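You operate a simulated robot arm through the tools that you are given. There is no shell and no other tool.

Carry out the task below with a simulated robot arm. There is one attempt and no reset: what you move stays moved.

JOB
Pump 3 strokes of soap into the refill pot and put its lid back on.
Fine: pot back where it stood.

The check looks at the end state, three seconds after you hand in, the way a careful person would. Anything else that was tipped, shoved, dropped, spilled or broken makes it a failure. A push-on lid holds only when it is set on centred and level and pressed home; a screw cap is set on level and turned clockwise until tight.

ROBOT AND FRAMES
A 6-joint arm with a two-finger gripper, fixed in place. Base frame: the origin is on the floor under the middle of its stand, x ahead of it, y to its left, z up. Readings come in m, rad, newtons and seconds.
It reaches about 1.038 m from its shoulder. Its first joint turns from -2.897 to 2.897 rad. Payload 1.71 kg.
The TCP is the grasp point between the finger pads, 0.02 m short of the fingertips. In the tool frame z runs along the fingers and y along their closing line. The gripper opens to 0.096 m; its body begins 0.113 m behind the TCP.
Orientation is that of the tool frame in the base frame, as a unit quaternion [w, x, y, z]. With the fingers straight down and closing along the base's y, the tool's x points along the base's -x, its y along +y and its z along -z.

CONTROLS
- The arm moves only by the tool move_arm. Its arguments are lists of equal length, an entry for each row: "linear": the shift along the base's x, y, z in m, a list of three; "dr": the turn, a rotation vector about the base's x, y, z in rad, a list of three; "grip": the finger opening in m, from 0 to 0.096. In form: {"linear": [[x, y, z], ...], "dr": [[rx, ry, rz], ...], "grip": [grip, ...]}. A call has 1 to 20 rows; each row shifts and turns the commanded pose from where the row before left it. A row lasts 0.2 s, in which the tool goes at most 0.05 m and 0.15 rad; a call with a longer step from one row to the next is refused whole, and so is a gripper value outside its range. Where a pose cannot be reached the arm comes as near as it can. A force on the tool above 40 N (or 10 N above the force at the start of the call, whichever is more), or a blocked arm, ends the call early, and 0.2 s more pass. Each finger travels about 0.045 m/s and halts on what it meets, pressing with about 33 N; the grip force reading is that of the motor and also rises with nothing between the fingers. The clock runs only during rows and for 0.2 s after the last one: add rows that do not move to give the fingers time. The reply holds the time, the measured pose of the TCP, the force on the tool along the base axes, the opening and the grip force, in the units named above and with some noise, with the torque about the TCP (base axes, N m) and any sound that the robot's microphone picked up.
- Cameras (640 x 400 px; columns grow to the right, rows downward): "scene" is fixed at [0.394, 0.4973, 1.4959]; the picture's right is [-0.72, -0.70, 0.00], its down [-0.51, 0.53, -0.67] and it looks along [0.47, -0.48, -0.74] (base axes); focal length 223 px, centre (320, 200). "wrist" rides on the gripper at [0.066, 0.014, -0.145] in the tool frame; the picture's right is [-0.21, 0.98, 0.00], its down [-0.88, -0.18, -0.45] and it looks along [-0.44, -0.09, 0.90] (tool axes); focal length 275 px, centre (320, 200). There is no depth. A picture from a camera that has moved, and an enlarged one, comes with that camera's place and axes in the base frame and with its lens. The place of the scene camera against the robot may be out by one fixed shift of up to 0.018 m in any direction.
- capture(camera): a new picture of that camera. The clock stands still meanwhile.
- raise_lower(by): moves the trunk up (or, below 0, down) by that many m; the arm rides with it, the base frame stays. It gives what a move gives, with no picture.
- inspect(camera, box): a new picture of the part [left, top, right, bottom] of that camera's present view, enlarged. The clock stands still meanwhile.
- hand_in(): hands the job in; it is judged then, once.

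Places have to be worked out from the pictures, the camera data and where the tool is seen. Open the gripper and draw the arm clear of the work before you hand the job in, unless the task says otherwise.

The tools are called after "Emit:" as a command line: name --argument value ..., lists and objects as JSON in quotes. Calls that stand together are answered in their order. move_arm: Moves the arm, as the interface text tells. Its arguments: {"type":"object","properties":{"linear":{"type":"array","items":{"type":"array","items":{"type":"number"}}},"dr":{"type":"array","items":{"type":"array","items":{"type":"number"}}},"grip":{"type":"array","items":{"type":"number"}}},"required":["linear","dr","grip"]} The other tools are called the same way: raise_lower (by) moves the trunk up or down; capture (camera) takes a picture; inspect (camera, box) takes an enlarged picture of a part of a camera's view; hand_in () hands the job in.

At the start:

```text
time: 0.0
eef_pos: [0.5845, -0.0309, 1.2679]
orientation: [-0.001, 0.0, 1.0, 0.001]
wrist_force: [0.0, -0.6, 0.5]
wrist_torque: [0.0, -0.05, 0.01]
width: 0.0959
grip_force: 0.1
trunk travel left (down, up): [-0.3, 0.09]
```

scene: 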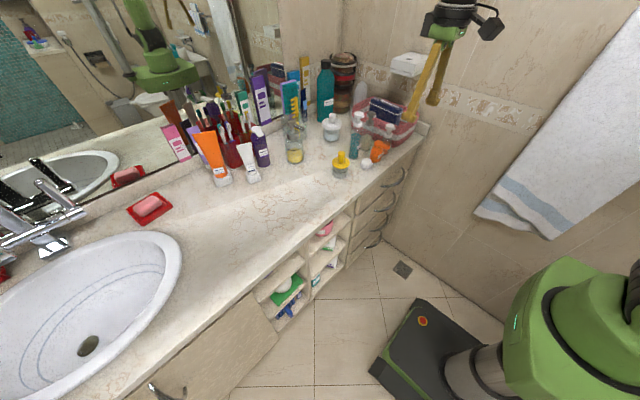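
wrist: 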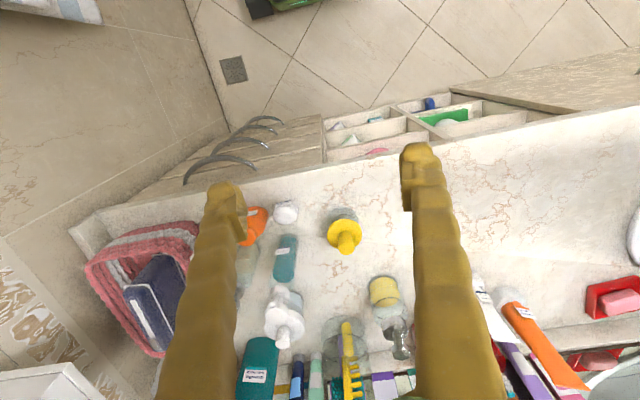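

I start by enlarging the work area in both cameras to identify the pot, its lid and the pump bottle.

Emit:
inspect --camera "scene" --box '[260, 80, 440, 192]'

Emit:
inspect --camera "wrist" --box '[220, 180, 460, 400]'

```text
3.56 times, centred on (350, 136) of scene
camera zoom: at [0.394, 0.4973, 1.4959], right [-0.72, -0.7, 0.0], down [-0.51, 0.53, -0.67], along [0.47, -0.48, -0.74], focal length 793 px, centre (213, 428)
```

zoom: 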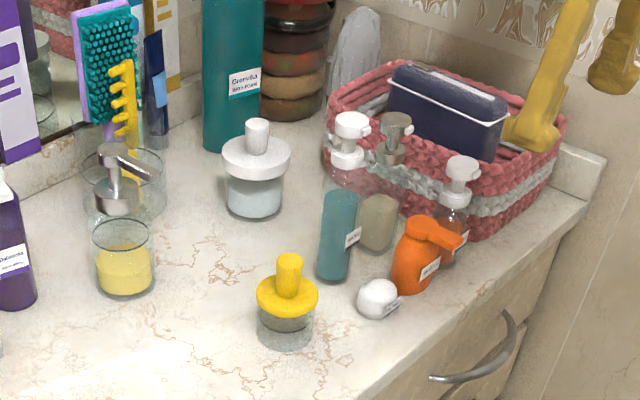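

```text
1.82 times, centred on (340, 290) of wrist
camera zoom: at [0.5187, -0.016, 1.413], right [0.21, 0.98, 0.0], down [0.88, -0.18, 0.44], along [0.43, -0.09, -0.9], focal length 500 px, centre (284, 36)
```

zoom: 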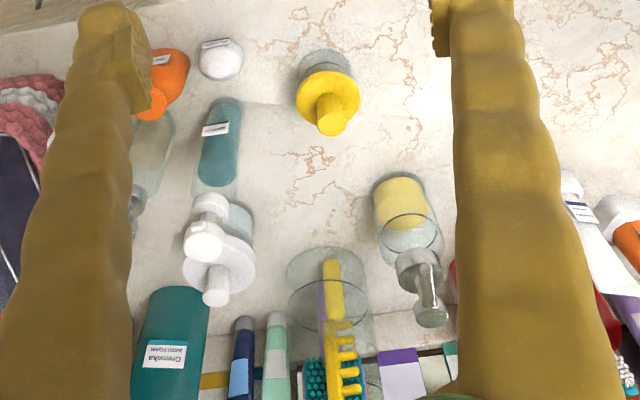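

I see a yellow-lidded glass pot, a white-lidded jar, a glass dispenser with yellow soap and a metal pump, and several bottles near the basket. I zoom further to tell them apart before moving.

Emit:
inspect --camera "scene" --box '[275, 105, 355, 185]'

Emit:
inspect --camera "scene" --box '[340, 95, 420, 175]'

Emit:
inspect --camera "wrist" --box '[310, 190, 430, 370]'

```text
5.00 times, centred on (315, 145) of scene
camera zoom: at [0.394, 0.4973, 1.4959], right [-0.72, -0.7, 0.0], down [-0.51, 0.53, -0.67], along [0.47, -0.48, -0.74], focal length 1115 px, centre (345, 475)
```

zoom: 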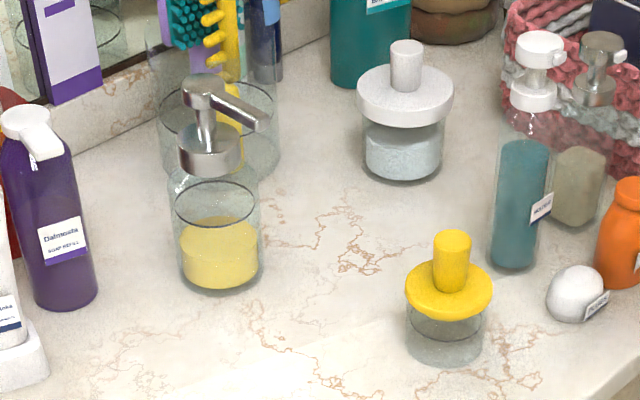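

```text
5.00 times, centred on (380, 135) of scene
camera zoom: at [0.394, 0.4973, 1.4959], right [-0.72, -0.7, 0.0], down [-0.51, 0.53, -0.67], along [0.47, -0.48, -0.74], focal length 1115 px, centre (20, 525)
```

zoom: 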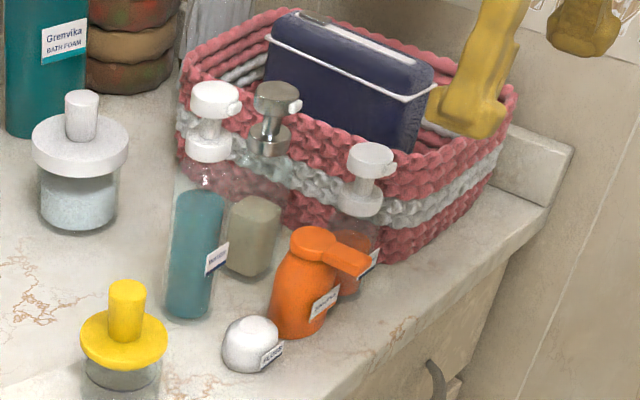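

```text
2.22 times, centred on (370, 280) of wrist
camera zoom: at [0.5187, -0.016, 1.413], right [0.21, 0.98, 0.0], down [0.88, -0.18, 0.44], along [0.43, -0.09, -0.9], focal length 612 px, centre (209, 22)
```

zoom: 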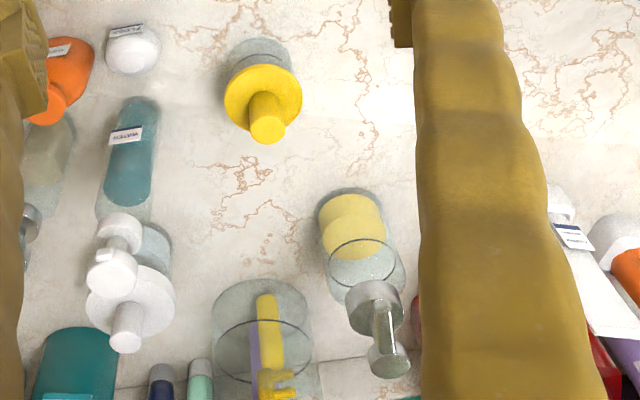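

The yellow-lidded pot looks empty, so I take it as the refill pot (about x 0.80, y -0.03). The glass dispenser with the metal pump is at about (1.01, 0.03), with its spout toward the robot. I tilt the gripper forward and come closer for a side view.

Emit:
move_arm --linear '[[0.02, 0.014, -0.026], [0.02, 0.014, -0.026], [0.02, 0.014, -0.026], [0.02, 0.014, -0.026], [0.02, 0.014, -0.026], [0, 0, 0], [0, 0, 0]]' --dr '[[0, -0.15, 0], [0, -0.15, 0], [0, -0.15, 0], [0, -0.15, 0], [0, -0.15, 0], [0, 0, 0], [0, 0, 0]]' --grip '[0.096, 0.096, 0.096, 0.096, 0.096, 0.096, 0.096]'

Emit:
capture --camera "wrist"

Emit:
capture --camera "scene"

```text
time: 1.6
eef_pos: [0.6696, 0.04, 1.1439]
orientation: [0.371, 0.001, 0.929, -0.001]
wrist_force: [0.1, -0.4, -0.1]
wrist_torque: [-0.01, 0.02, 0.01]
width: 0.096
grip_force: 0.0
trunk travel left (down, up): [-0.3, 0.09]
```

```text
taken
camera wrist: at [0.5213, 0.0536, 1.2036], right [0.15, 0.98, 0.14], down [0.33, -0.18, 0.93], along [0.93, -0.09, -0.35], focal length 275 px, centre (320, 200)
```

wrist: 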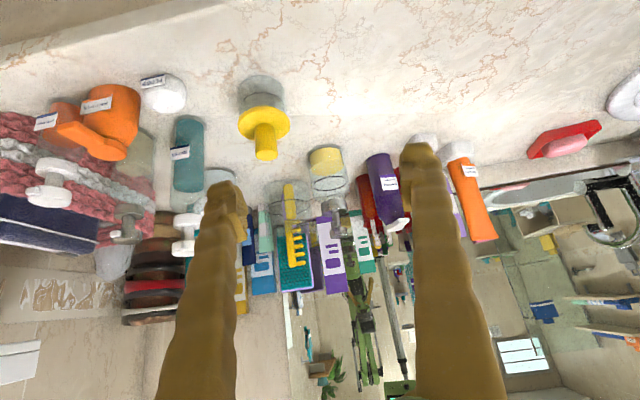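

```text
taken
```

scene: 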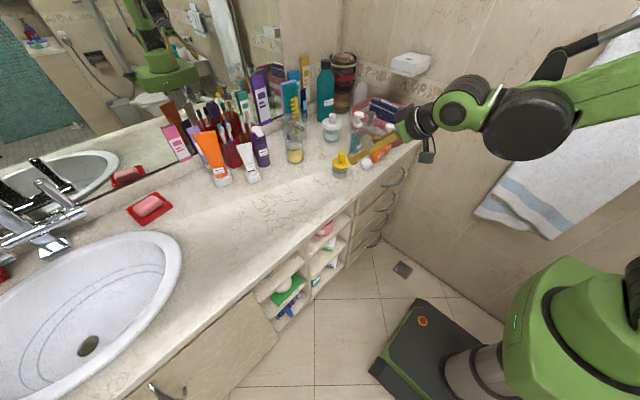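

The view is upside down but useful. I enlarge the pot and the dispenser from here.

Emit:
inspect --camera "wrist" --box '[220, 60, 320, 180]'

Emit:
inspect --camera "wrist" --box '[270, 120, 390, 260]'

Emit:
inspect --camera "wrist" --box '[20, 60, 220, 260]'

```text
3.33 times, centred on (270, 120) of wrist
camera zoom: at [0.5213, 0.0536, 1.2036], right [0.15, 0.98, 0.14], down [0.33, -0.18, 0.93], along [0.93, -0.09, -0.35], focal length 918 px, centre (487, 467)
```

zoom: 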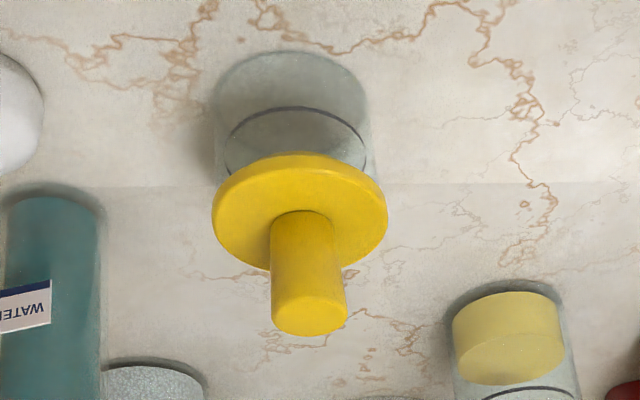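

```text
2.86 times, centred on (330, 190) of wrist
camera zoom: at [0.5213, 0.0536, 1.2036], right [0.15, 0.98, 0.14], down [0.33, -0.18, 0.93], along [0.93, -0.09, -0.35], focal length 786 px, centre (291, 229)
```

zoom: 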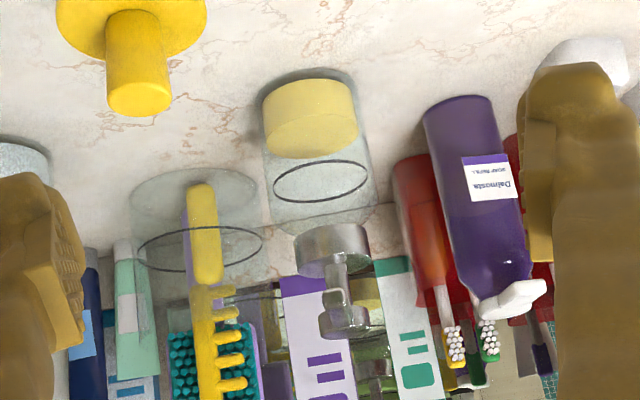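

```text
2.00 times, centred on (120, 160) of wrist
camera zoom: at [0.5213, 0.0536, 1.2036], right [0.15, 0.98, 0.14], down [0.33, -0.18, 0.93], along [0.93, -0.09, -0.35], focal length 551 px, centre (720, 280)
```

zoom: 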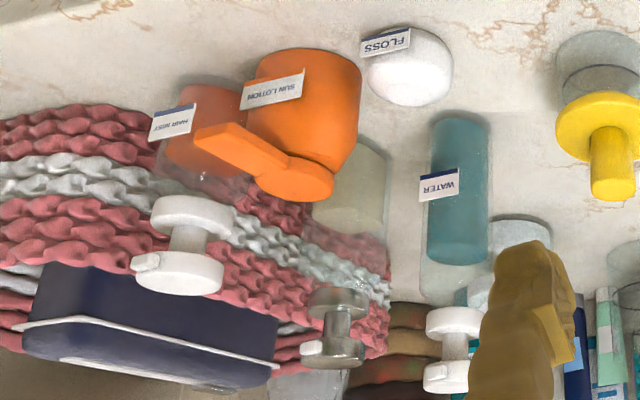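

Labels read WATER, FLOSS, SUN LOTION and HAIR MIST. I check the remaining unlabelled pumps and the purple bottle.

Emit:
inspect --camera "scene" --box '[265, 115, 325, 175]'

Emit:
inspect --camera "scene" --box '[235, 110, 295, 190]'

Emit:
inspect --camera "scene" --box '[345, 105, 400, 165]'

Emit:
inspect --camera "wrist" --box '[310, 180, 370, 250]'

```text
6.67 times, centred on (295, 145) of scene
camera zoom: at [0.394, 0.4973, 1.4959], right [-0.72, -0.7, 0.0], down [-0.51, 0.53, -0.67], along [0.47, -0.48, -0.74], focal length 1487 px, centre (487, 567)
```

zoom: 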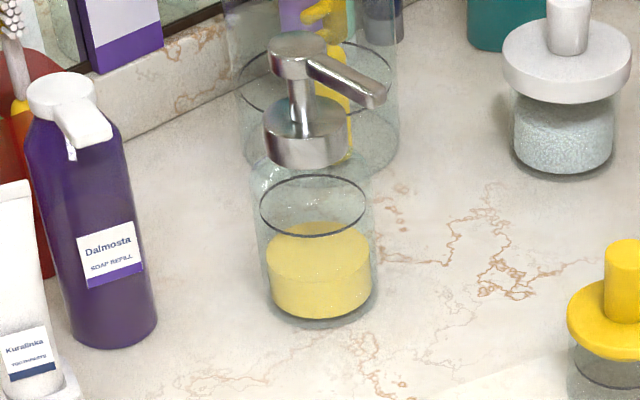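

```text
5.00 times, centred on (265, 150) of scene
camera zoom: at [0.394, 0.4973, 1.4959], right [-0.72, -0.7, 0.0], down [-0.51, 0.53, -0.67], along [0.47, -0.48, -0.74], focal length 1115 px, centre (595, 450)
```

zoom: 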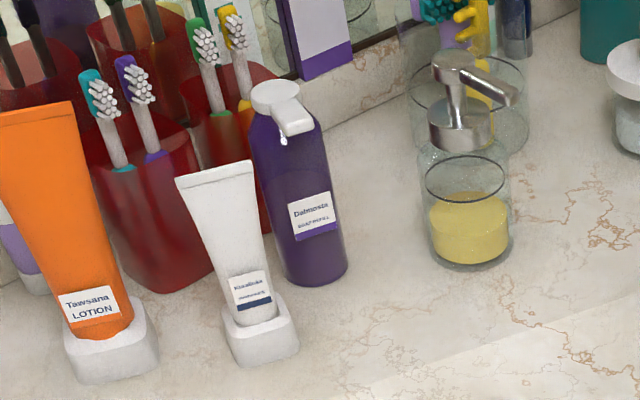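

```text
6.67 times, centred on (372, 135) of scene
camera zoom: at [0.394, 0.4973, 1.4959], right [-0.72, -0.7, 0.0], down [-0.51, 0.53, -0.67], along [0.47, -0.48, -0.74], focal length 1487 px, centre (-30, 633)
```

zoom: 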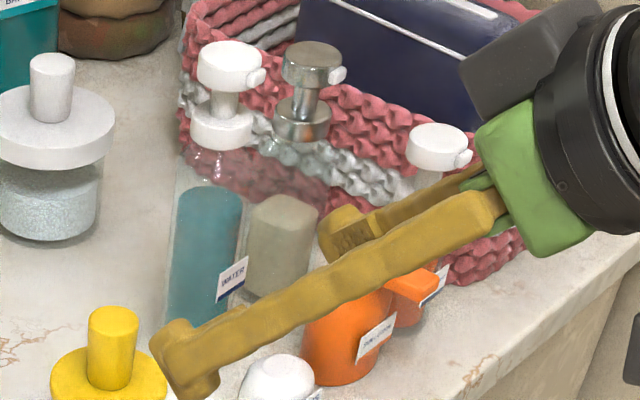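

```text
5.71 times, centred on (340, 215) of wrist
camera zoom: at [0.5213, 0.0536, 1.2036], right [0.15, 0.98, 0.14], down [0.33, -0.18, 0.93], along [0.93, -0.09, -0.35], focal length 1573 px, centre (206, 114)
```

zoom: 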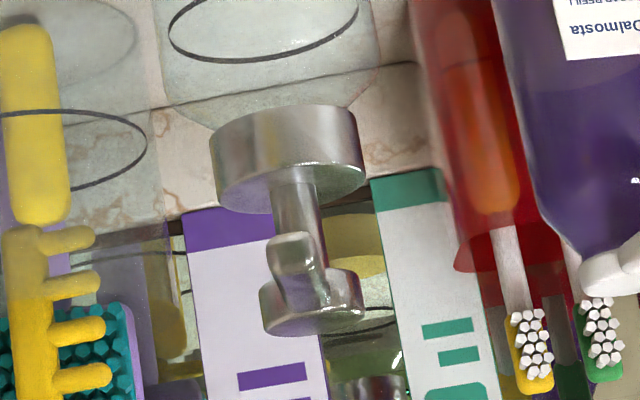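

The purple bottle is a refill pack with a cap, so the metal-spouted glass dispenser with yellow soap is the pump to use. Triangulating the two wrist views puts the pot's knob top near (0.820, -0.035, 1.013) and the pump head top near (1.010, 0.028, 1.09). Next I bring the gripper upright above the knob.

Emit:
move_arm --linear '[[0.0, 0.0, 0.0], [0.0, 0.0, 0.0]]' --dr '[[0, 0, 0], [0, 0, 0]]' --grip '[0.096, 0.096]'

```text
time: 2.2
eef_pos: [0.6642, 0.0394, 1.1463]
orientation: [0.373, 0.0, 0.928, 0.0]
wrist_force: [0.3, 0.2, -0.1]
wrist_torque: [-0.04, -0.01, -0.03]
width: 0.0958
grip_force: 0.1
trunk travel left (down, up): [-0.3, 0.09]
```

The pose settled about 2 cm short of the command, so I watch tracking while going upright over the knob.

Emit:
move_arm --linear '[[0.03, -0.015, 0.01], [0.03, -0.015, 0.0], [0.03, -0.015, 0.0], [0.03, -0.015, 0.0], [0.03, -0.015, 0.0], [0, 0, 0], [0, 0, 0]]' --dr '[[0, 0.15, 0], [0, 0.15, 0], [0, 0.15, 0], [0, 0.15, 0], [0, 0.15, 0], [0, 0, 0], [0, 0, 0]]' --grip '[0.08, 0.08, 0.08, 0.08, 0.08, 0.08, 0.08]'

```text
time: 3.8
eef_pos: [0.8152, -0.0351, 1.1558]
orientation: [0.007, -0.001, 1.0, -0.001]
wrist_force: [-0.1, 0.0, -0.3]
wrist_torque: [0.02, -0.04, 0.02]
width: 0.0799
grip_force: 0.1
trunk travel left (down, up): [-0.3, 0.09]
```

Tracking was good this time: the tool is upright at (0.815, -0.035, 1.156). I look straight down at the knob.

Emit:
capture --camera "wrist"

Emit:
capture --camera "scene"

```text
taken
camera wrist: at [0.7471, -0.0216, 1.3003], right [0.21, 0.98, 0.0], down [0.87, -0.18, 0.46], along [0.45, -0.09, -0.89], focal length 275 px, centre (320, 200)
```

wrist: 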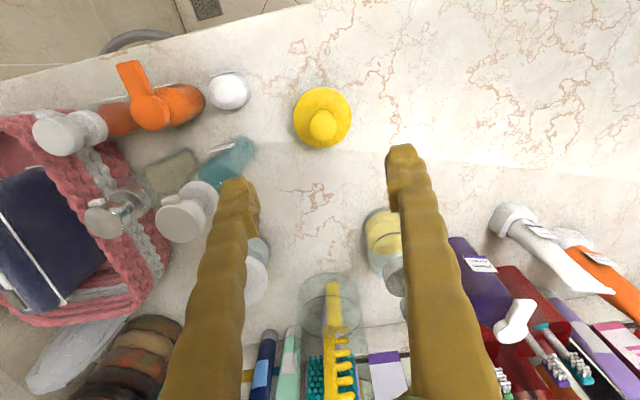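

```text
taken
```

scene: 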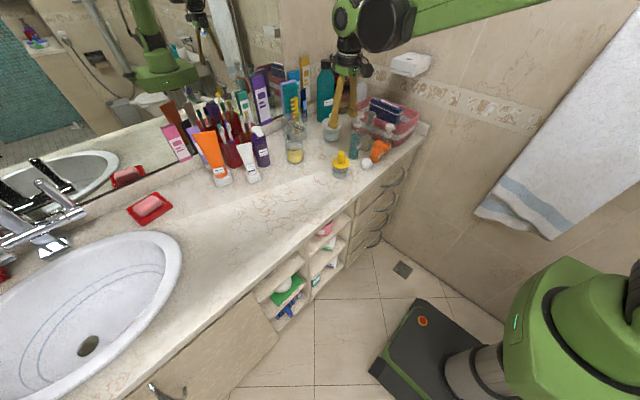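

The knob appears a little closer to the robot than my triangulation said. I zoom in to refine it.

Emit:
inspect --camera "wrist" --box '[270, 70, 370, 170]'

Emit:
inspect --camera "wrist" --box '[300, 190, 430, 330]'

Emit:
inspect --camera "wrist" --box '[80, 40, 270, 250]'

```text
4.00 times, centred on (320, 120) of wrist
camera zoom: at [0.7471, -0.0216, 1.3003], right [0.21, 0.98, 0.0], down [0.87, -0.18, 0.46], along [0.45, -0.09, -0.89], focal length 1101 px, centre (320, 520)
```

zoom: 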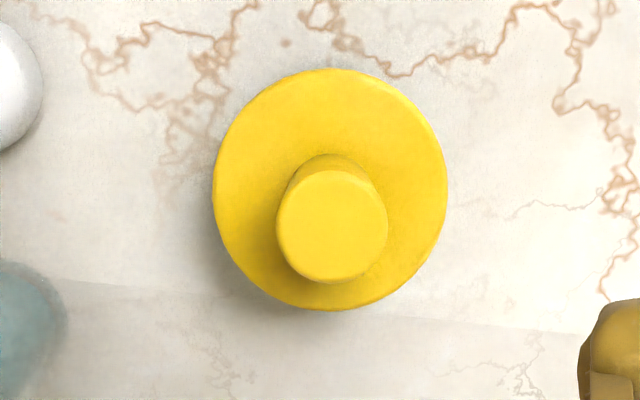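

```text
2.86 times, centred on (365, 260) of wrist
camera zoom: at [0.7471, -0.0216, 1.3003], right [0.21, 0.98, 0.0], down [0.87, -0.18, 0.46], along [0.45, -0.09, -0.89], focal length 786 px, centre (191, 29)
```

zoom: 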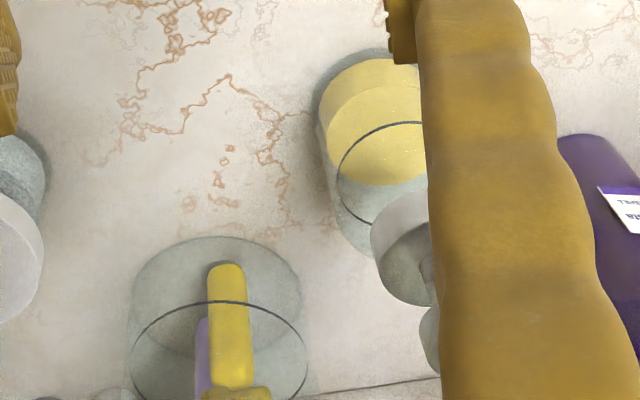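

```text
1.90 times, centred on (175, 145) of wrist
camera zoom: at [0.7471, -0.0216, 1.3003], right [0.21, 0.98, 0.0], down [0.87, -0.18, 0.46], along [0.45, -0.09, -0.89], focal length 524 px, centre (596, 305)
```

zoom: 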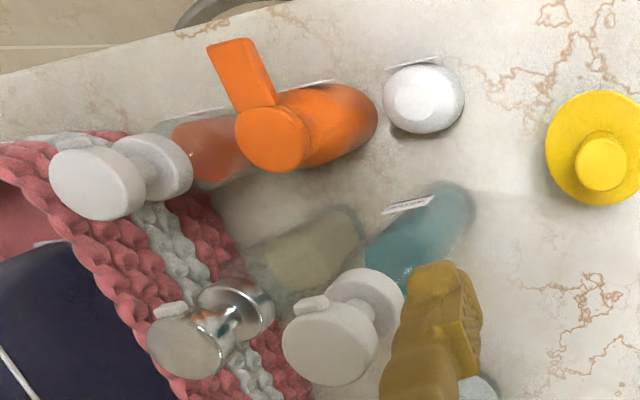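

Using the start view and this one, the knob top comes out near (0.806, -0.031, 1.03). I correct x, y and the slight tilt, and go down to z = 1.08 before looking again.

Emit:
move_arm --linear '[[-0.009, 0.004, -0.02], [0, 0, -0.03], [0, 0, -0.026], [0, 0, 0]]' --dr '[[0, 0.014, 0], [0, 0, 0], [0, 0, 0], [0, 0, 0]]' --grip '[0.08, 0.08, 0.08, 0.08]'

Emit:
capture --camera "wrist"

Emit:
inspect --camera "scene" --box '[300, 90, 400, 200]'

```text
time: 4.8
eef_pos: [0.8067, -0.0315, 1.0792]
orientation: [0.0, 0.0, 1.0, 0.0]
wrist_force: [0.3, 0.0, -0.5]
wrist_torque: [0.0, 0.02, -0.01]
width: 0.08
grip_force: 0.0
trunk travel left (down, up): [-0.3, 0.09]
```

```text
taken
camera wrist: at [0.7408, -0.0172, 1.2243], right [0.21, 0.98, 0.0], down [0.88, -0.18, 0.44], along [0.43, -0.09, -0.9], focal length 275 px, centre (320, 200)
```

wrist: 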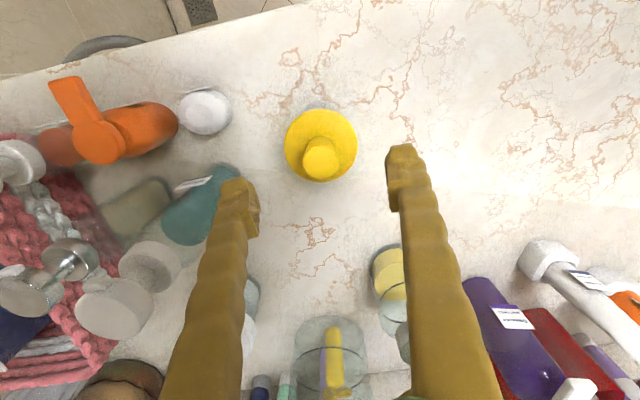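

```text
3.64 times, centred on (350, 145) of scene
camera zoom: at [0.394, 0.4973, 1.4959], right [-0.72, -0.7, 0.0], down [-0.51, 0.53, -0.67], along [0.47, -0.48, -0.74], focal length 811 px, centre (211, 400)
```

zoom: 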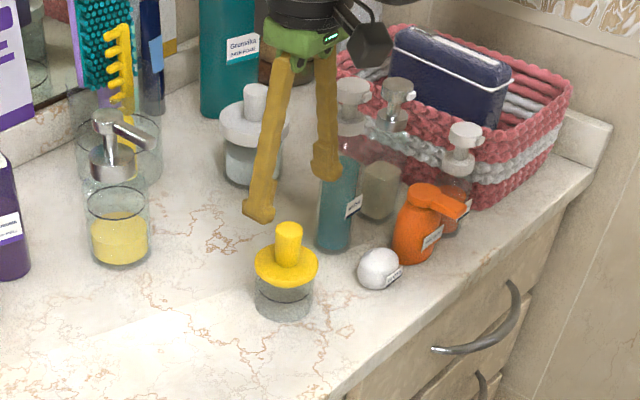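

Emit:
inspect --camera "wrist" --box '[270, 90, 370, 200]'

```text
3.64 times, centred on (320, 145) of wrist
camera zoom: at [0.7408, -0.0172, 1.2243], right [0.21, 0.98, 0.0], down [0.88, -0.18, 0.44], along [0.43, -0.09, -0.9], focal length 1001 px, centre (320, 400)
```

zoom: 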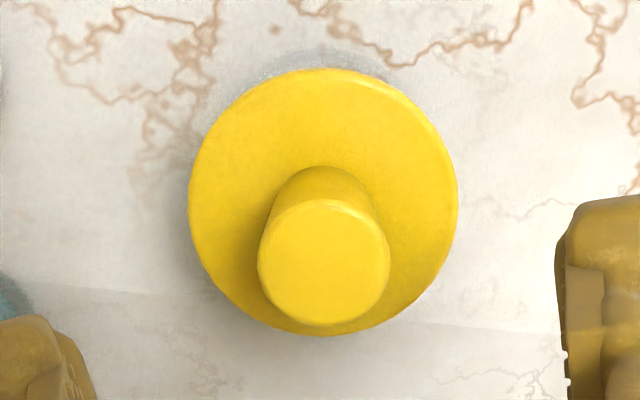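

Knob top refined to about (0.808, -0.031, 1.022), diameter about 28 mm, and the lid disc top is near z 0.977. I lower to TCP z of about 1.004 and close on the knob.

Emit:
move_arm --linear '[[0.0013, 0.0005, -0.025], [0, 0, -0.025], [0, 0, -0.025], [0, 0, 0]]' --dr '[[0, 0, 0], [0, 0, 0], [0, 0, 0], [0, 0, 0]]' --grip '[0.07, 0.06, 0.06, 0.06]'

Emit:
inspect --camera "scene" --box '[310, 130, 370, 190]'

Emit:
inspect --camera "wrist" --box '[230, 120, 410, 240]'

```text
time: 5.8
eef_pos: [0.8067, -0.0302, 1.0051]
orientation: [-0.001, 0.0, 1.0, 0.0]
wrist_force: [-1.6, -0.2, 7.7]
wrist_torque: [-0.12, 0.03, 0.02]
width: 0.0599
grip_force: 0.0
trunk travel left (down, up): [-0.3, 0.09]
```

```text
6.67 times, centred on (340, 160) of scene
camera zoom: at [0.394, 0.4973, 1.4959], right [-0.72, -0.7, 0.0], down [-0.51, 0.53, -0.67], along [0.47, -0.48, -0.74], focal length 1487 px, centre (187, 467)
```

zoom: 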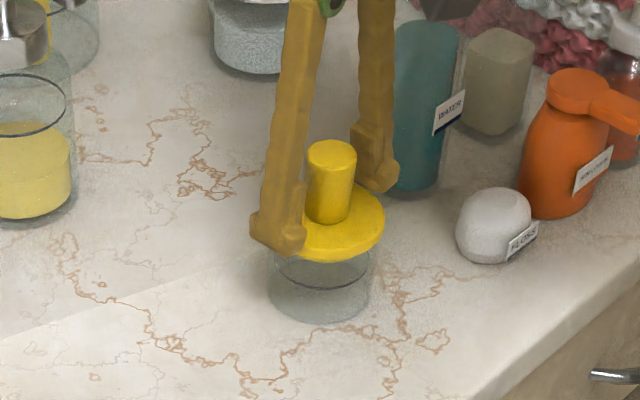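

```text
3.33 times, centred on (320, 180) of wrist
camera zoom: at [0.7415, -0.0162, 1.1497], right [0.21, 0.98, 0.0], down [0.88, -0.18, 0.44], along [0.43, -0.09, -0.9], focal length 918 px, centre (320, 267)
```

zoom: 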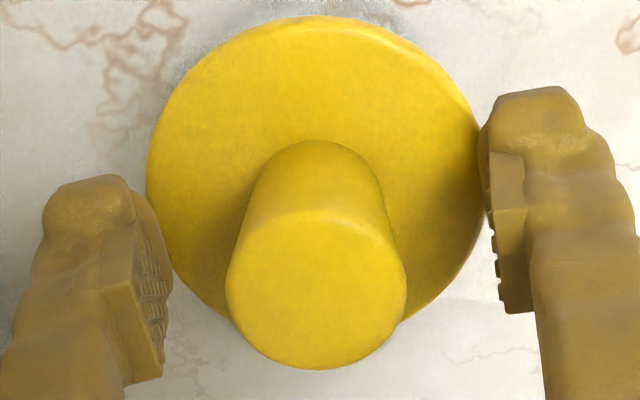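

The force reading shows about 8 N upward, so a fingertip is touching the lid disc. I raise 5 mm, shift slightly to -y, and then close on the knob.

Emit:
move_arm --linear '[[0.0, 0.0, 0.006], [0.001, -0.001, 0.0], [0, 0, 0]]' --dr '[[0, 0, 0], [0, 0, 0], [0, 0, 0]]' --grip '[0.06, 0.06, 0.06]'

Emit:
inspect --camera "wrist" --box '[230, 120, 410, 240]'

Emit:
inspect --camera "scene" --box '[310, 130, 370, 190]'

```text
time: 6.6
eef_pos: [0.8086, -0.0312, 1.0113]
orientation: [0.0, 0.001, 1.0, 0.001]
wrist_force: [-0.7, 0.7, -0.1]
wrist_torque: [-0.03, -0.01, -0.02]
width: 0.06
grip_force: 0.0
trunk travel left (down, up): [-0.3, 0.09]
```

```text
3.33 times, centred on (320, 180) of wrist
camera zoom: at [0.7432, -0.0171, 1.1555], right [0.21, 0.98, 0.0], down [0.88, -0.18, 0.44], along [0.43, -0.09, -0.9], focal length 918 px, centre (320, 267)
```

zoom: 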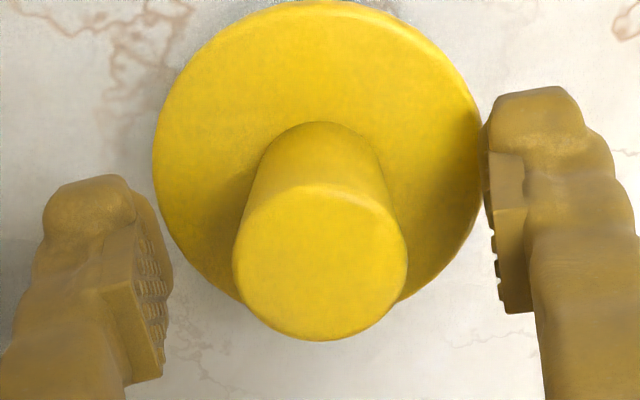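

```text
6.67 times, centred on (340, 160) of scene
camera zoom: at [0.394, 0.4973, 1.4959], right [-0.72, -0.7, 0.0], down [-0.51, 0.53, -0.67], along [0.47, -0.48, -0.74], focal length 1487 px, centre (187, 467)
```

zoom: 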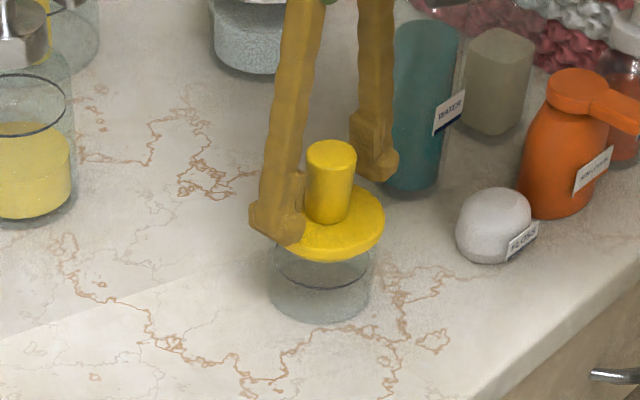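

Contact is gone and the knob is centred between the pads. Now I close.

Emit:
move_arm --linear '[[0, 0, 0], [0, 0, 0], [0, 0, 0], [0, 0, 0], [0, 0, 0]]' --dr '[[0, 0, 0], [0, 0, 0], [0, 0, 0], [0, 0, 0], [0, 0, 0]]' --grip '[0.045, 0.035, 0.02, 0.01, 0.0]'

```text
time: 7.8
eef_pos: [0.8082, -0.0309, 1.0109]
orientation: [0.0, 0.0, 1.0, 0.0]
wrist_force: [-0.5, 0.3, -0.2]
wrist_torque: [0.03, 0.0, -0.01]
width: 0.0233
grip_force: 32.9
trunk travel left (down, up): [-0.3, 0.09]
```

The knob is held (23 mm wide, 33 N), so the pot axis is at about (0.808, -0.031). I lift gently in small steps and watch the force.

Emit:
move_arm --linear '[[0, 0, 0.003], [0, 0, 0.003], [0, 0, 0.004]]' --dr '[[0, 0, 0], [0, 0, 0], [0, 0, 0]]' --grip '[0.0, 0.0, 0.0]'

Emit:
inspect --camera "scene" --box '[310, 130, 370, 190]'

```text
time: 8.6
eef_pos: [0.8099, -0.0325, 1.02]
orientation: [-0.001, 0.0, 1.0, 0.0]
wrist_force: [-0.4, 0.5, -0.8]
wrist_torque: [-0.03, -0.04, -0.03]
width: 0.0234
grip_force: 33.5
trunk travel left (down, up): [-0.3, 0.09]
```

```text
6.67 times, centred on (340, 160) of scene
camera zoom: at [0.394, 0.4973, 1.4959], right [-0.72, -0.7, 0.0], down [-0.51, 0.53, -0.67], along [0.47, -0.48, -0.74], focal length 1487 px, centre (187, 467)
```

zoom: 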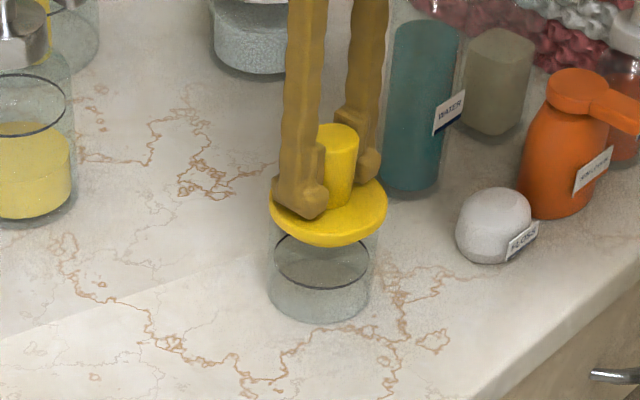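

The lid is coming up and the pot is staying down. I continue lifting to clear the rim.

Emit:
move_arm --linear '[[0, 0, 0.015], [0, 0, 0.025], [0, 0, 0.03], [0, 0, 0.03], [0, 0, 0]]' --dr '[[0, 0, 0], [0, 0, 0], [0, 0, 0], [0, 0, 0], [0, 0, 0]]' --grip '[0.0, 0.0, 0.0, 0.0, 0.0]'

Emit:
inspect --camera "scene" --box '[300, 110, 380, 190]'

Emit:
capture --camera "wrist"

```text
time: 9.8
eef_pos: [0.8072, -0.0325, 1.1204]
orientation: [0.0, 0.0, 1.0, 0.0]
wrist_force: [-0.6, 0.3, -1.0]
wrist_torque: [0.01, -0.03, 0.02]
width: 0.0235
grip_force: 32.4
trunk travel left (down, up): [-0.3, 0.09]
```

```text
5.00 times, centred on (340, 150) of scene
camera zoom: at [0.394, 0.4973, 1.4959], right [-0.72, -0.7, 0.0], down [-0.51, 0.53, -0.67], along [0.47, -0.48, -0.74], focal length 1115 px, centre (220, 450)
```

zoom: 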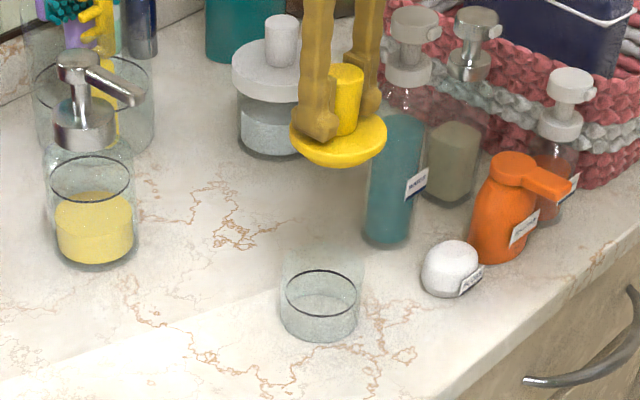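

```text
taken
camera wrist: at [0.7421, -0.0176, 1.2661], right [0.21, 0.98, 0.0], down [0.88, -0.18, 0.44], along [0.43, -0.09, -0.9], focal length 275 px, centre (320, 200)
```

wrist: 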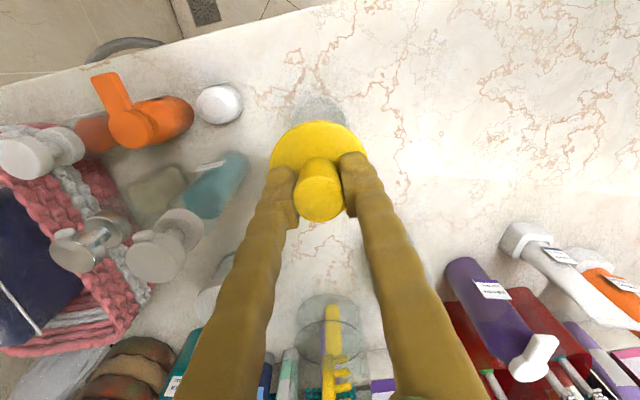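

The lid is off and held. I zoom into the open pot and the dispenser to understand their rims.

Emit:
inspect --camera "scene" --box '[325, 150, 365, 190]'

Emit:
inspect --camera "scene" --box '[280, 110, 325, 170]'

```text
10.00 times, centred on (345, 170) of scene
camera zoom: at [0.394, 0.4973, 1.4959], right [-0.72, -0.7, 0.0], down [-0.51, 0.53, -0.67], along [0.47, -0.48, -0.74], focal length 2230 px, centre (70, 500)
```

zoom: 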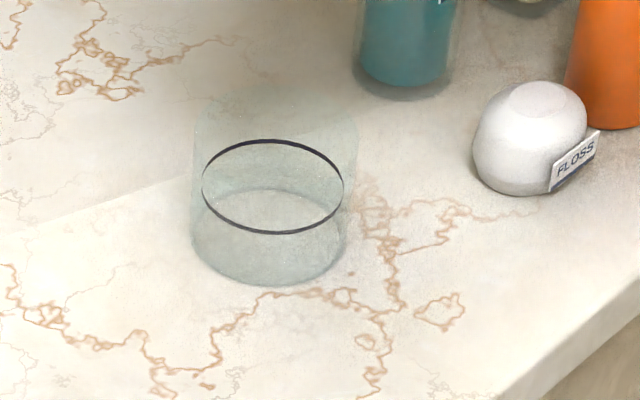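

```text
6.67 times, centred on (302, 140) of scene
camera zoom: at [0.394, 0.4973, 1.4959], right [-0.72, -0.7, 0.0], down [-0.51, 0.53, -0.67], along [0.47, -0.48, -0.74], focal length 1487 px, centre (437, 600)
```

zoom: 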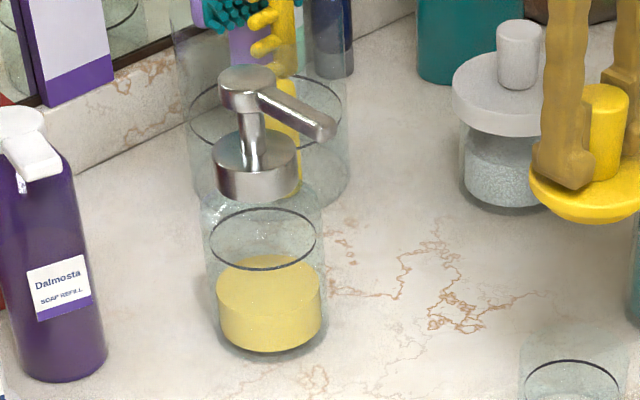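

The pot is an open clear glass with a ring mark, about 6 cm wide and rim near z 0.975. I carry the lid to the empty counter patch near (0.79, 0.14).

Emit:
move_arm --linear '[[-0.005, 0.043, 0], [-0.005, 0.043, 0], [-0.005, 0.043, 0], [-0.003, 0.043, 0], [0, 0, -0.03], [0, 0, -0.03], [0, 0, -0.03], [0, 0, -0.03], [0, 0, 0]]' --dr '[[0, 0, 0], [0, 0, 0], [0, 0, 0], [0, 0, 0], [0, 0, 0], [0, 0, 0], [0, 0, 0], [0, 0, 0], [0, 0, 0]]' --grip '[0, 0, 0, 0, 0, 0, 0, 0, 0]'

Emit:
inspect --camera "scene" --box '[250, 110, 370, 230]'

```text
time: 11.8
eef_pos: [0.79, 0.1389, 0.9991]
orientation: [0.0, -0.001, 1.0, 0.0]
wrist_force: [0.9, 0.0, -0.5]
wrist_torque: [0.03, 0.03, -0.01]
width: 0.0233
grip_force: 32.6
trunk travel left (down, up): [-0.3, 0.09]
```

```text
3.33 times, centred on (310, 170) of scene
camera zoom: at [0.394, 0.4973, 1.4959], right [-0.72, -0.7, 0.0], down [-0.51, 0.53, -0.67], along [0.47, -0.48, -0.74], focal length 743 px, centre (353, 300)
```

zoom: 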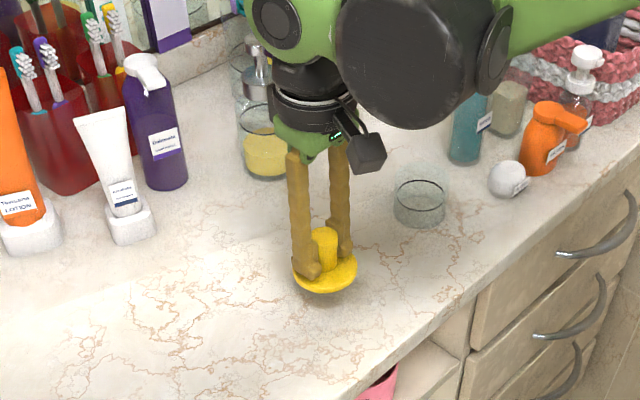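

The spot is clear. I lower in small steps toward expected contact near z 0.95.

Emit:
move_arm --linear '[[0, 0, -0.015], [0, 0, -0.015], [0, 0, -0.006], [0, 0, -0.003]]' --dr '[[0, 0, 0], [0, 0, 0], [0, 0, 0], [0, 0, 0]]' --grip '[0, 0, 0, 0]'

Emit:
inspect --camera "scene" --box '[280, 160, 340, 220]'

```text
time: 12.8
eef_pos: [0.7735, 0.1405, 0.976]
orientation: [0.009, 0.0, 1.0, 0.001]
wrist_force: [-1.5, -1.2, 0.2]
wrist_torque: [0.02, -0.14, 0.01]
width: 0.0233
grip_force: 32.9
trunk travel left (down, up): [-0.3, 0.09]
stopped in row 4: the force on the tool passed its limit at 52 N (the readings are from after the stop); the commanded pose is now the measured one
```

```text
6.67 times, centred on (310, 190) of scene
camera zoom: at [0.394, 0.4973, 1.4959], right [-0.72, -0.7, 0.0], down [-0.51, 0.53, -0.67], along [0.47, -0.48, -0.74], focal length 1487 px, centre (387, 267)
```

zoom: 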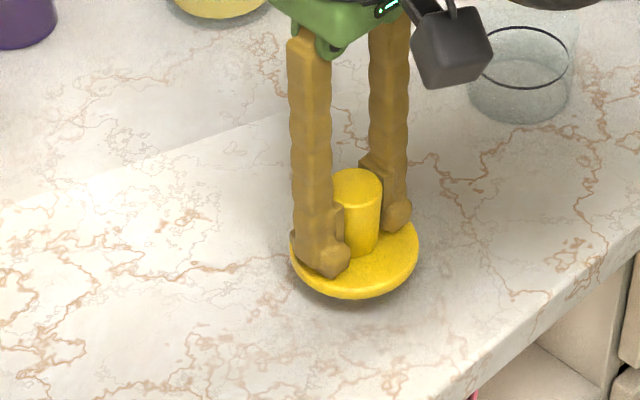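

The tool stopped on a 52 N contact at z 0.976, higher than I expected, with a small shift in x. I look closely at how the lid sits before doing anything.

Emit:
inspect --camera "wrist" --box '[220, 90, 420, 250]'

Emit:
inspect --camera "scene" --box '[295, 175, 330, 210]'

Emit:
capture --camera "scene"

```text
2.50 times, centred on (320, 170) of wrist
camera zoom: at [0.7049, 0.1544, 1.1209], right [0.21, 0.98, 0.0], down [0.87, -0.18, 0.46], along [0.45, -0.09, -0.89], focal length 688 px, centre (320, 275)
```

zoom: 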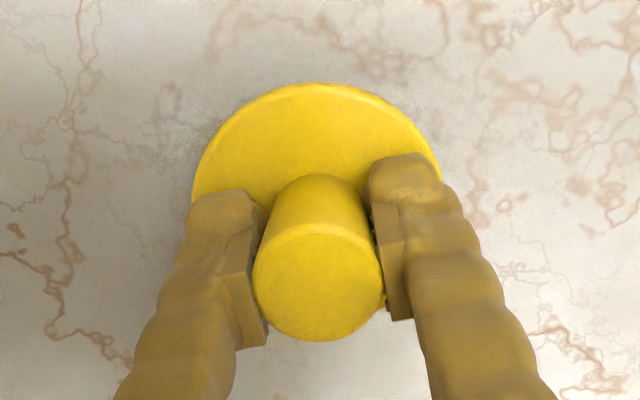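

```text
11.43 times, centred on (312, 192) of scene
camera zoom: at [0.394, 0.4973, 1.4959], right [-0.72, -0.7, 0.0], down [-0.51, 0.53, -0.67], along [0.47, -0.48, -0.74], focal length 2549 px, centre (406, 286)
```

zoom: 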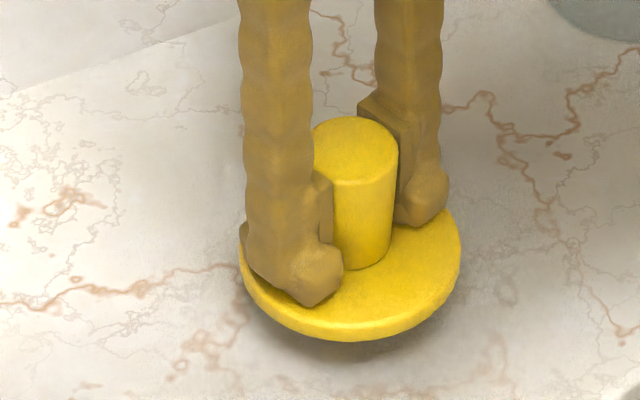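

```text
taken
```

scene: 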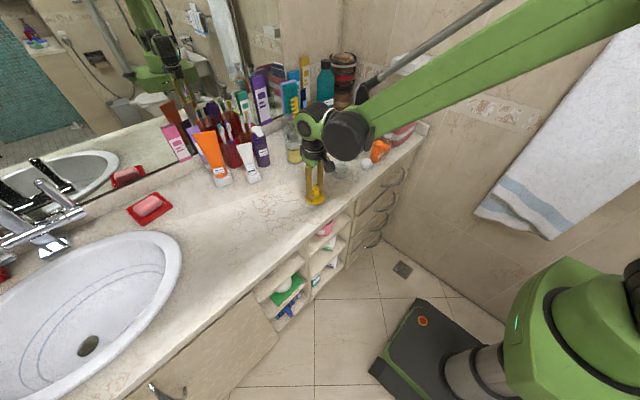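

The disc hovers a little above the counter, likely resting on an inner plug. I test with a gentle 2 mm downward step and read the force.

Emit:
move_arm --linear '[[0, 0, -0.001], [0, 0, -0.001]]' --dr '[[0, 0, 0], [0, 0, 0]]' --grip '[0, 0]'

```text
time: 13.4
eef_pos: [0.7759, 0.14, 0.9734]
orientation: [0.008, 0.001, 1.0, 0.0]
wrist_force: [0.1, 0.8, -0.6]
wrist_torque: [0.02, -0.04, 0.0]
width: 0.0231
grip_force: 33.1
trunk travel left (down, up): [-0.3, 0.09]
```

No contact at 0.973, so I continue lowering in small steps.

Emit:
move_arm --linear '[[0, 0, -0.002], [0, 0, -0.002], [0, 0, -0.002]]' --dr '[[0, 0, 0], [0, 0, 0], [0, 0, 0]]' --grip '[0, 0, 0]'

```text
time: 14.2
eef_pos: [0.7777, 0.1392, 0.9668]
orientation: [0.007, 0.0, 1.0, -0.001]
wrist_force: [0.7, -0.3, 0.1]
wrist_torque: [-0.01, 0.01, -0.01]
width: 0.0231
grip_force: 32.8
trunk travel left (down, up): [-0.3, 0.09]
```

Emit:
move_arm --linear '[[0, 0, -0.002], [0, 0, -0.002], [0, 0, -0.002]]' --dr '[[0, 0, 0], [0, 0, 0], [0, 0, 0]]' --grip '[0, 0, 0]'

```text
time: 14.9
eef_pos: [0.7597, 0.1418, 0.9777]
orientation: [0.017, 0.001, 1.0, 0.0]
wrist_force: [-0.9, -0.5, 0.3]
wrist_torque: [0.03, -0.14, 0.01]
width: 0.0229
grip_force: 33.0
trunk travel left (down, up): [-0.3, 0.09]
stopped in row 3: the force on the tool passed its limit at 47 N (the readings are from after the stop); the commanded pose is now the measured one
```

A repeatable hard contact occurs at about z 0.962 and the arm springs back a bit, so that is the lid's underside on the counter. I re-level the tool and approach to about 0.966.

Emit:
move_arm --linear '[[0.01, 0, 0], [0.01, -0.001, -0.004], [0, 0, -0.003], [0, 0, -0.003], [0, 0, 0]]' --dr '[[0, 0.017, 0], [0, 0.017, 0], [0, 0, 0], [0, 0, 0], [0, 0, 0]]' --grip '[0, 0, 0, 0, 0]'

Emit:
inspect --camera "scene" --box '[295, 175, 330, 210]'

```text
time: 16.1
eef_pos: [0.7836, 0.1392, 0.9663]
orientation: [-0.001, 0.001, 1.0, 0.0]
wrist_force: [-1.6, -1.3, 3.8]
wrist_torque: [-0.03, 0.05, 0.01]
width: 0.0229
grip_force: 33.0
trunk travel left (down, up): [-0.3, 0.09]
```

```text
11.43 times, centred on (312, 192) of scene
camera zoom: at [0.394, 0.4973, 1.4959], right [-0.72, -0.7, 0.0], down [-0.51, 0.53, -0.67], along [0.47, -0.48, -0.74], focal length 2549 px, centre (406, 286)
```

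zoom: 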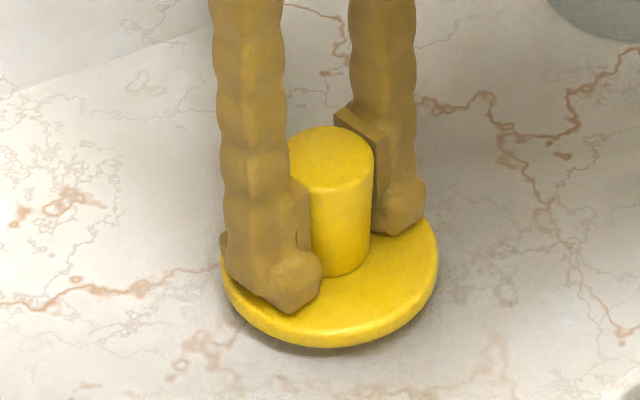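

The lid now rests on the counter with about 4 N, so I release it by opening the fingers.

Emit:
move_arm --linear '[[0, 0, 0], [0, 0, 0], [0, 0, 0], [0, 0, 0.002], [0, 0, 0]]' --dr '[[0, 0, 0], [0, 0, 0], [0, 0, 0], [0, 0, 0], [0, 0, 0]]' --grip '[0.03, 0.04, 0.05, 0.055, 0.055]'

Emit:
inspect --camera "scene" --box '[295, 175, 330, 210]'

Emit:
inspect --camera "wrist" --box '[220, 90, 420, 250]'

```text
time: 17.3
eef_pos: [0.7842, 0.1386, 0.9664]
orientation: [-0.002, 0.0, 1.0, -0.001]
wrist_force: [0.3, -0.5, -0.3]
wrist_torque: [-0.01, 0.05, -0.03]
width: 0.0551
grip_force: 0.1
trunk travel left (down, up): [-0.3, 0.09]
```

```text
11.43 times, centred on (312, 192) of scene
camera zoom: at [0.394, 0.4973, 1.4959], right [-0.72, -0.7, 0.0], down [-0.51, 0.53, -0.67], along [0.47, -0.48, -0.74], focal length 2549 px, centre (406, 286)
```

zoom: 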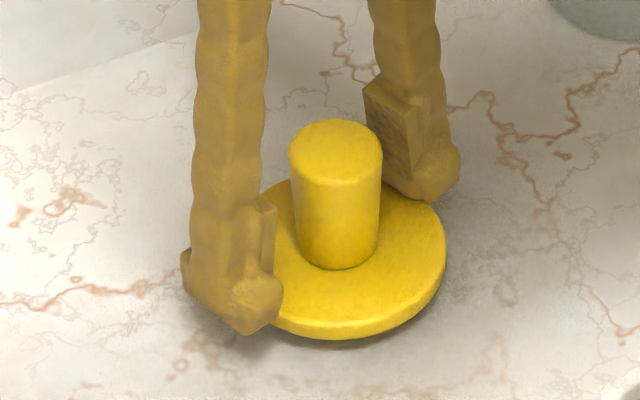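

```text
2.50 times, centred on (320, 170) of wrist
camera zoom: at [0.7182, 0.1538, 1.1124], right [0.21, 0.98, 0.0], down [0.88, -0.19, 0.44], along [0.43, -0.09, -0.9], focal length 688 px, centre (320, 275)
```

zoom: 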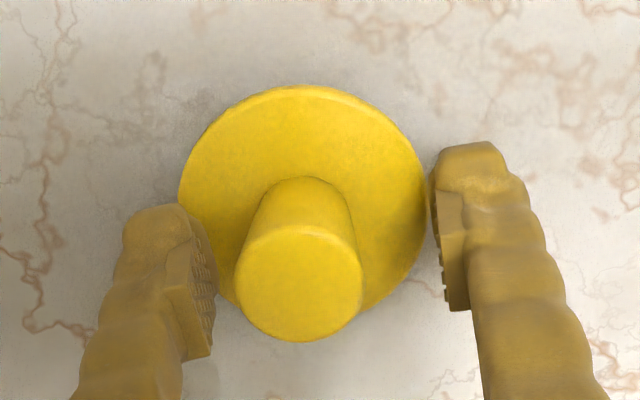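

The lid stands flat on the counter at about (0.784, 0.134). I rise well clear and move over toward the dispenser for a top view of the spout.

Emit:
move_arm --linear '[[0, 0, 0.02], [0, 0, 0.04], [0, 0, 0.04], [0, 0, 0.045], [0, 0, 0.045], [0, 0, 0.045], [0.03, -0.03, 0.0], [0.03, -0.04, 0.0], [0.03, -0.04, 0.0], [0, 0, 0]]' --dr '[[0, 0, 0], [0, 0, 0], [0, 0, 0], [0, 0, 0], [0, 0, 0], [0, 0, 0], [0, 0, 0], [0, 0, 0], [0, 0, 0], [0, 0, 0]]' --grip '[0.055, 0.055, 0.055, 0.06, 0.07, 0.08, 0.09, 0.096, 0.096, 0.096]'

Emit:
capture --camera "wrist"

Emit:
inspect --camera "scene" --box '[260, 100, 380, 220]'

```text
time: 19.5
eef_pos: [0.876, 0.0306, 1.2019]
orientation: [-0.001, 0.0, 1.0, 0.001]
wrist_force: [0.5, -0.2, 0.3]
wrist_torque: [0.05, 0.0, 0.01]
width: 0.0957
grip_force: 0.1
trunk travel left (down, up): [-0.3, 0.09]
```

```text
taken
camera wrist: at [0.8092, 0.0435, 1.3466], right [0.21, 0.98, 0.0], down [0.88, -0.19, 0.44], along [0.43, -0.09, -0.9], focal length 275 px, centre (320, 200)
```

wrist: 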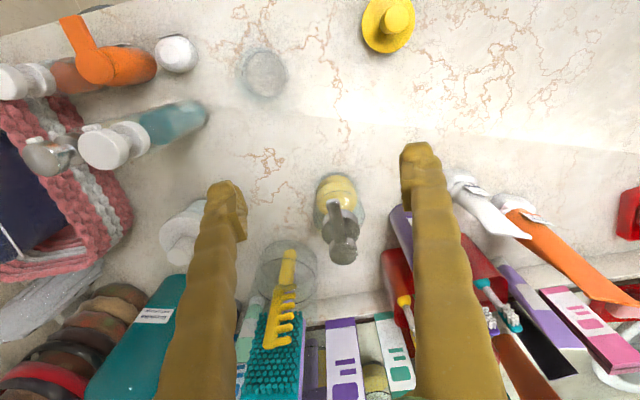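

```text
3.33 times, centred on (320, 160) of scene
camera zoom: at [0.394, 0.4973, 1.4959], right [-0.72, -0.7, 0.0], down [-0.51, 0.53, -0.67], along [0.47, -0.48, -0.74], focal length 743 px, centre (320, 333)
```

zoom: 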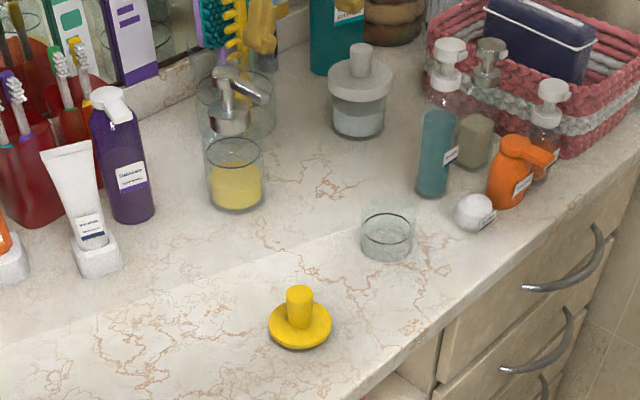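

Emit:
inspect --camera "wrist" --box '[290, 165, 390, 275]'

Emit:
inspect --camera "wrist" --box '[220, 30, 310, 120]'

Emit:
inspect --camera "scene" --box '[290, 110, 330, 170]'

```text
3.64 times, centred on (340, 220) of wrist
camera zoom: at [0.8092, 0.0435, 1.3466], right [0.21, 0.98, 0.0], down [0.88, -0.19, 0.44], along [0.43, -0.09, -0.9], focal length 1001 px, centre (247, 127)
```

zoom: 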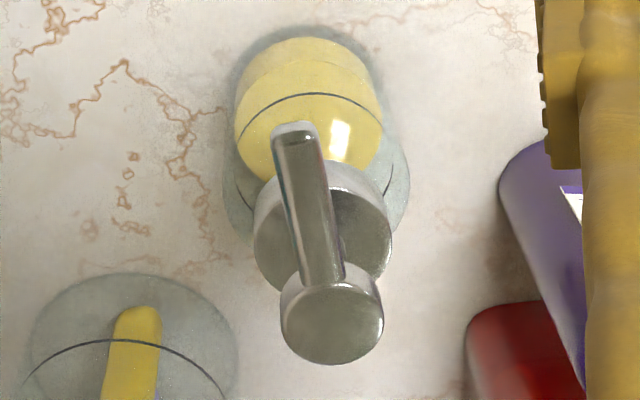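

```text
4.44 times, centred on (265, 75) of wrist
camera zoom: at [0.8092, 0.0435, 1.3466], right [0.21, 0.98, 0.0], down [0.88, -0.19, 0.44], along [0.43, -0.09, -0.9], focal length 1224 px, centre (564, 756)
```

zoom: 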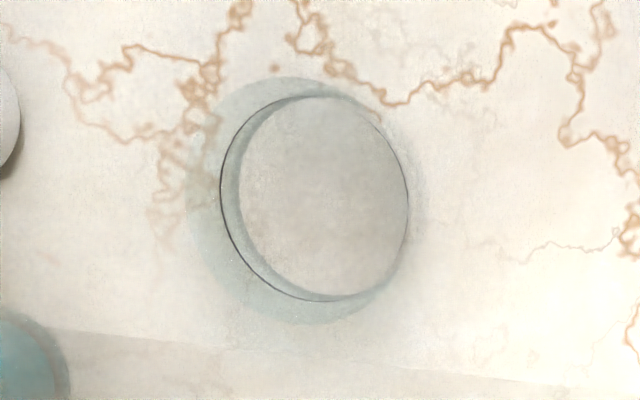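

```text
6.67 times, centred on (310, 140) of scene
camera zoom: at [0.394, 0.4973, 1.4959], right [-0.72, -0.7, 0.0], down [-0.51, 0.53, -0.67], along [0.47, -0.48, -0.74], focal length 1487 px, centre (387, 600)
```

zoom: 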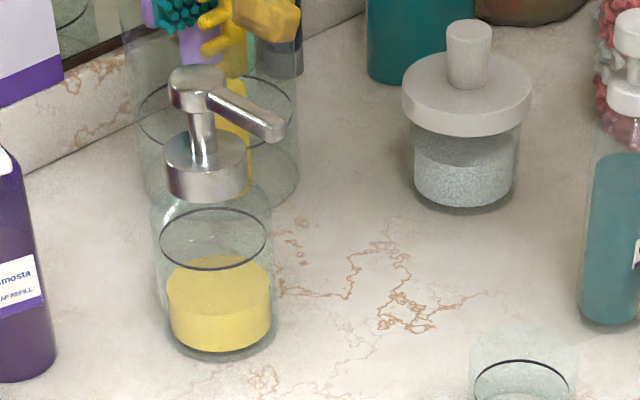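

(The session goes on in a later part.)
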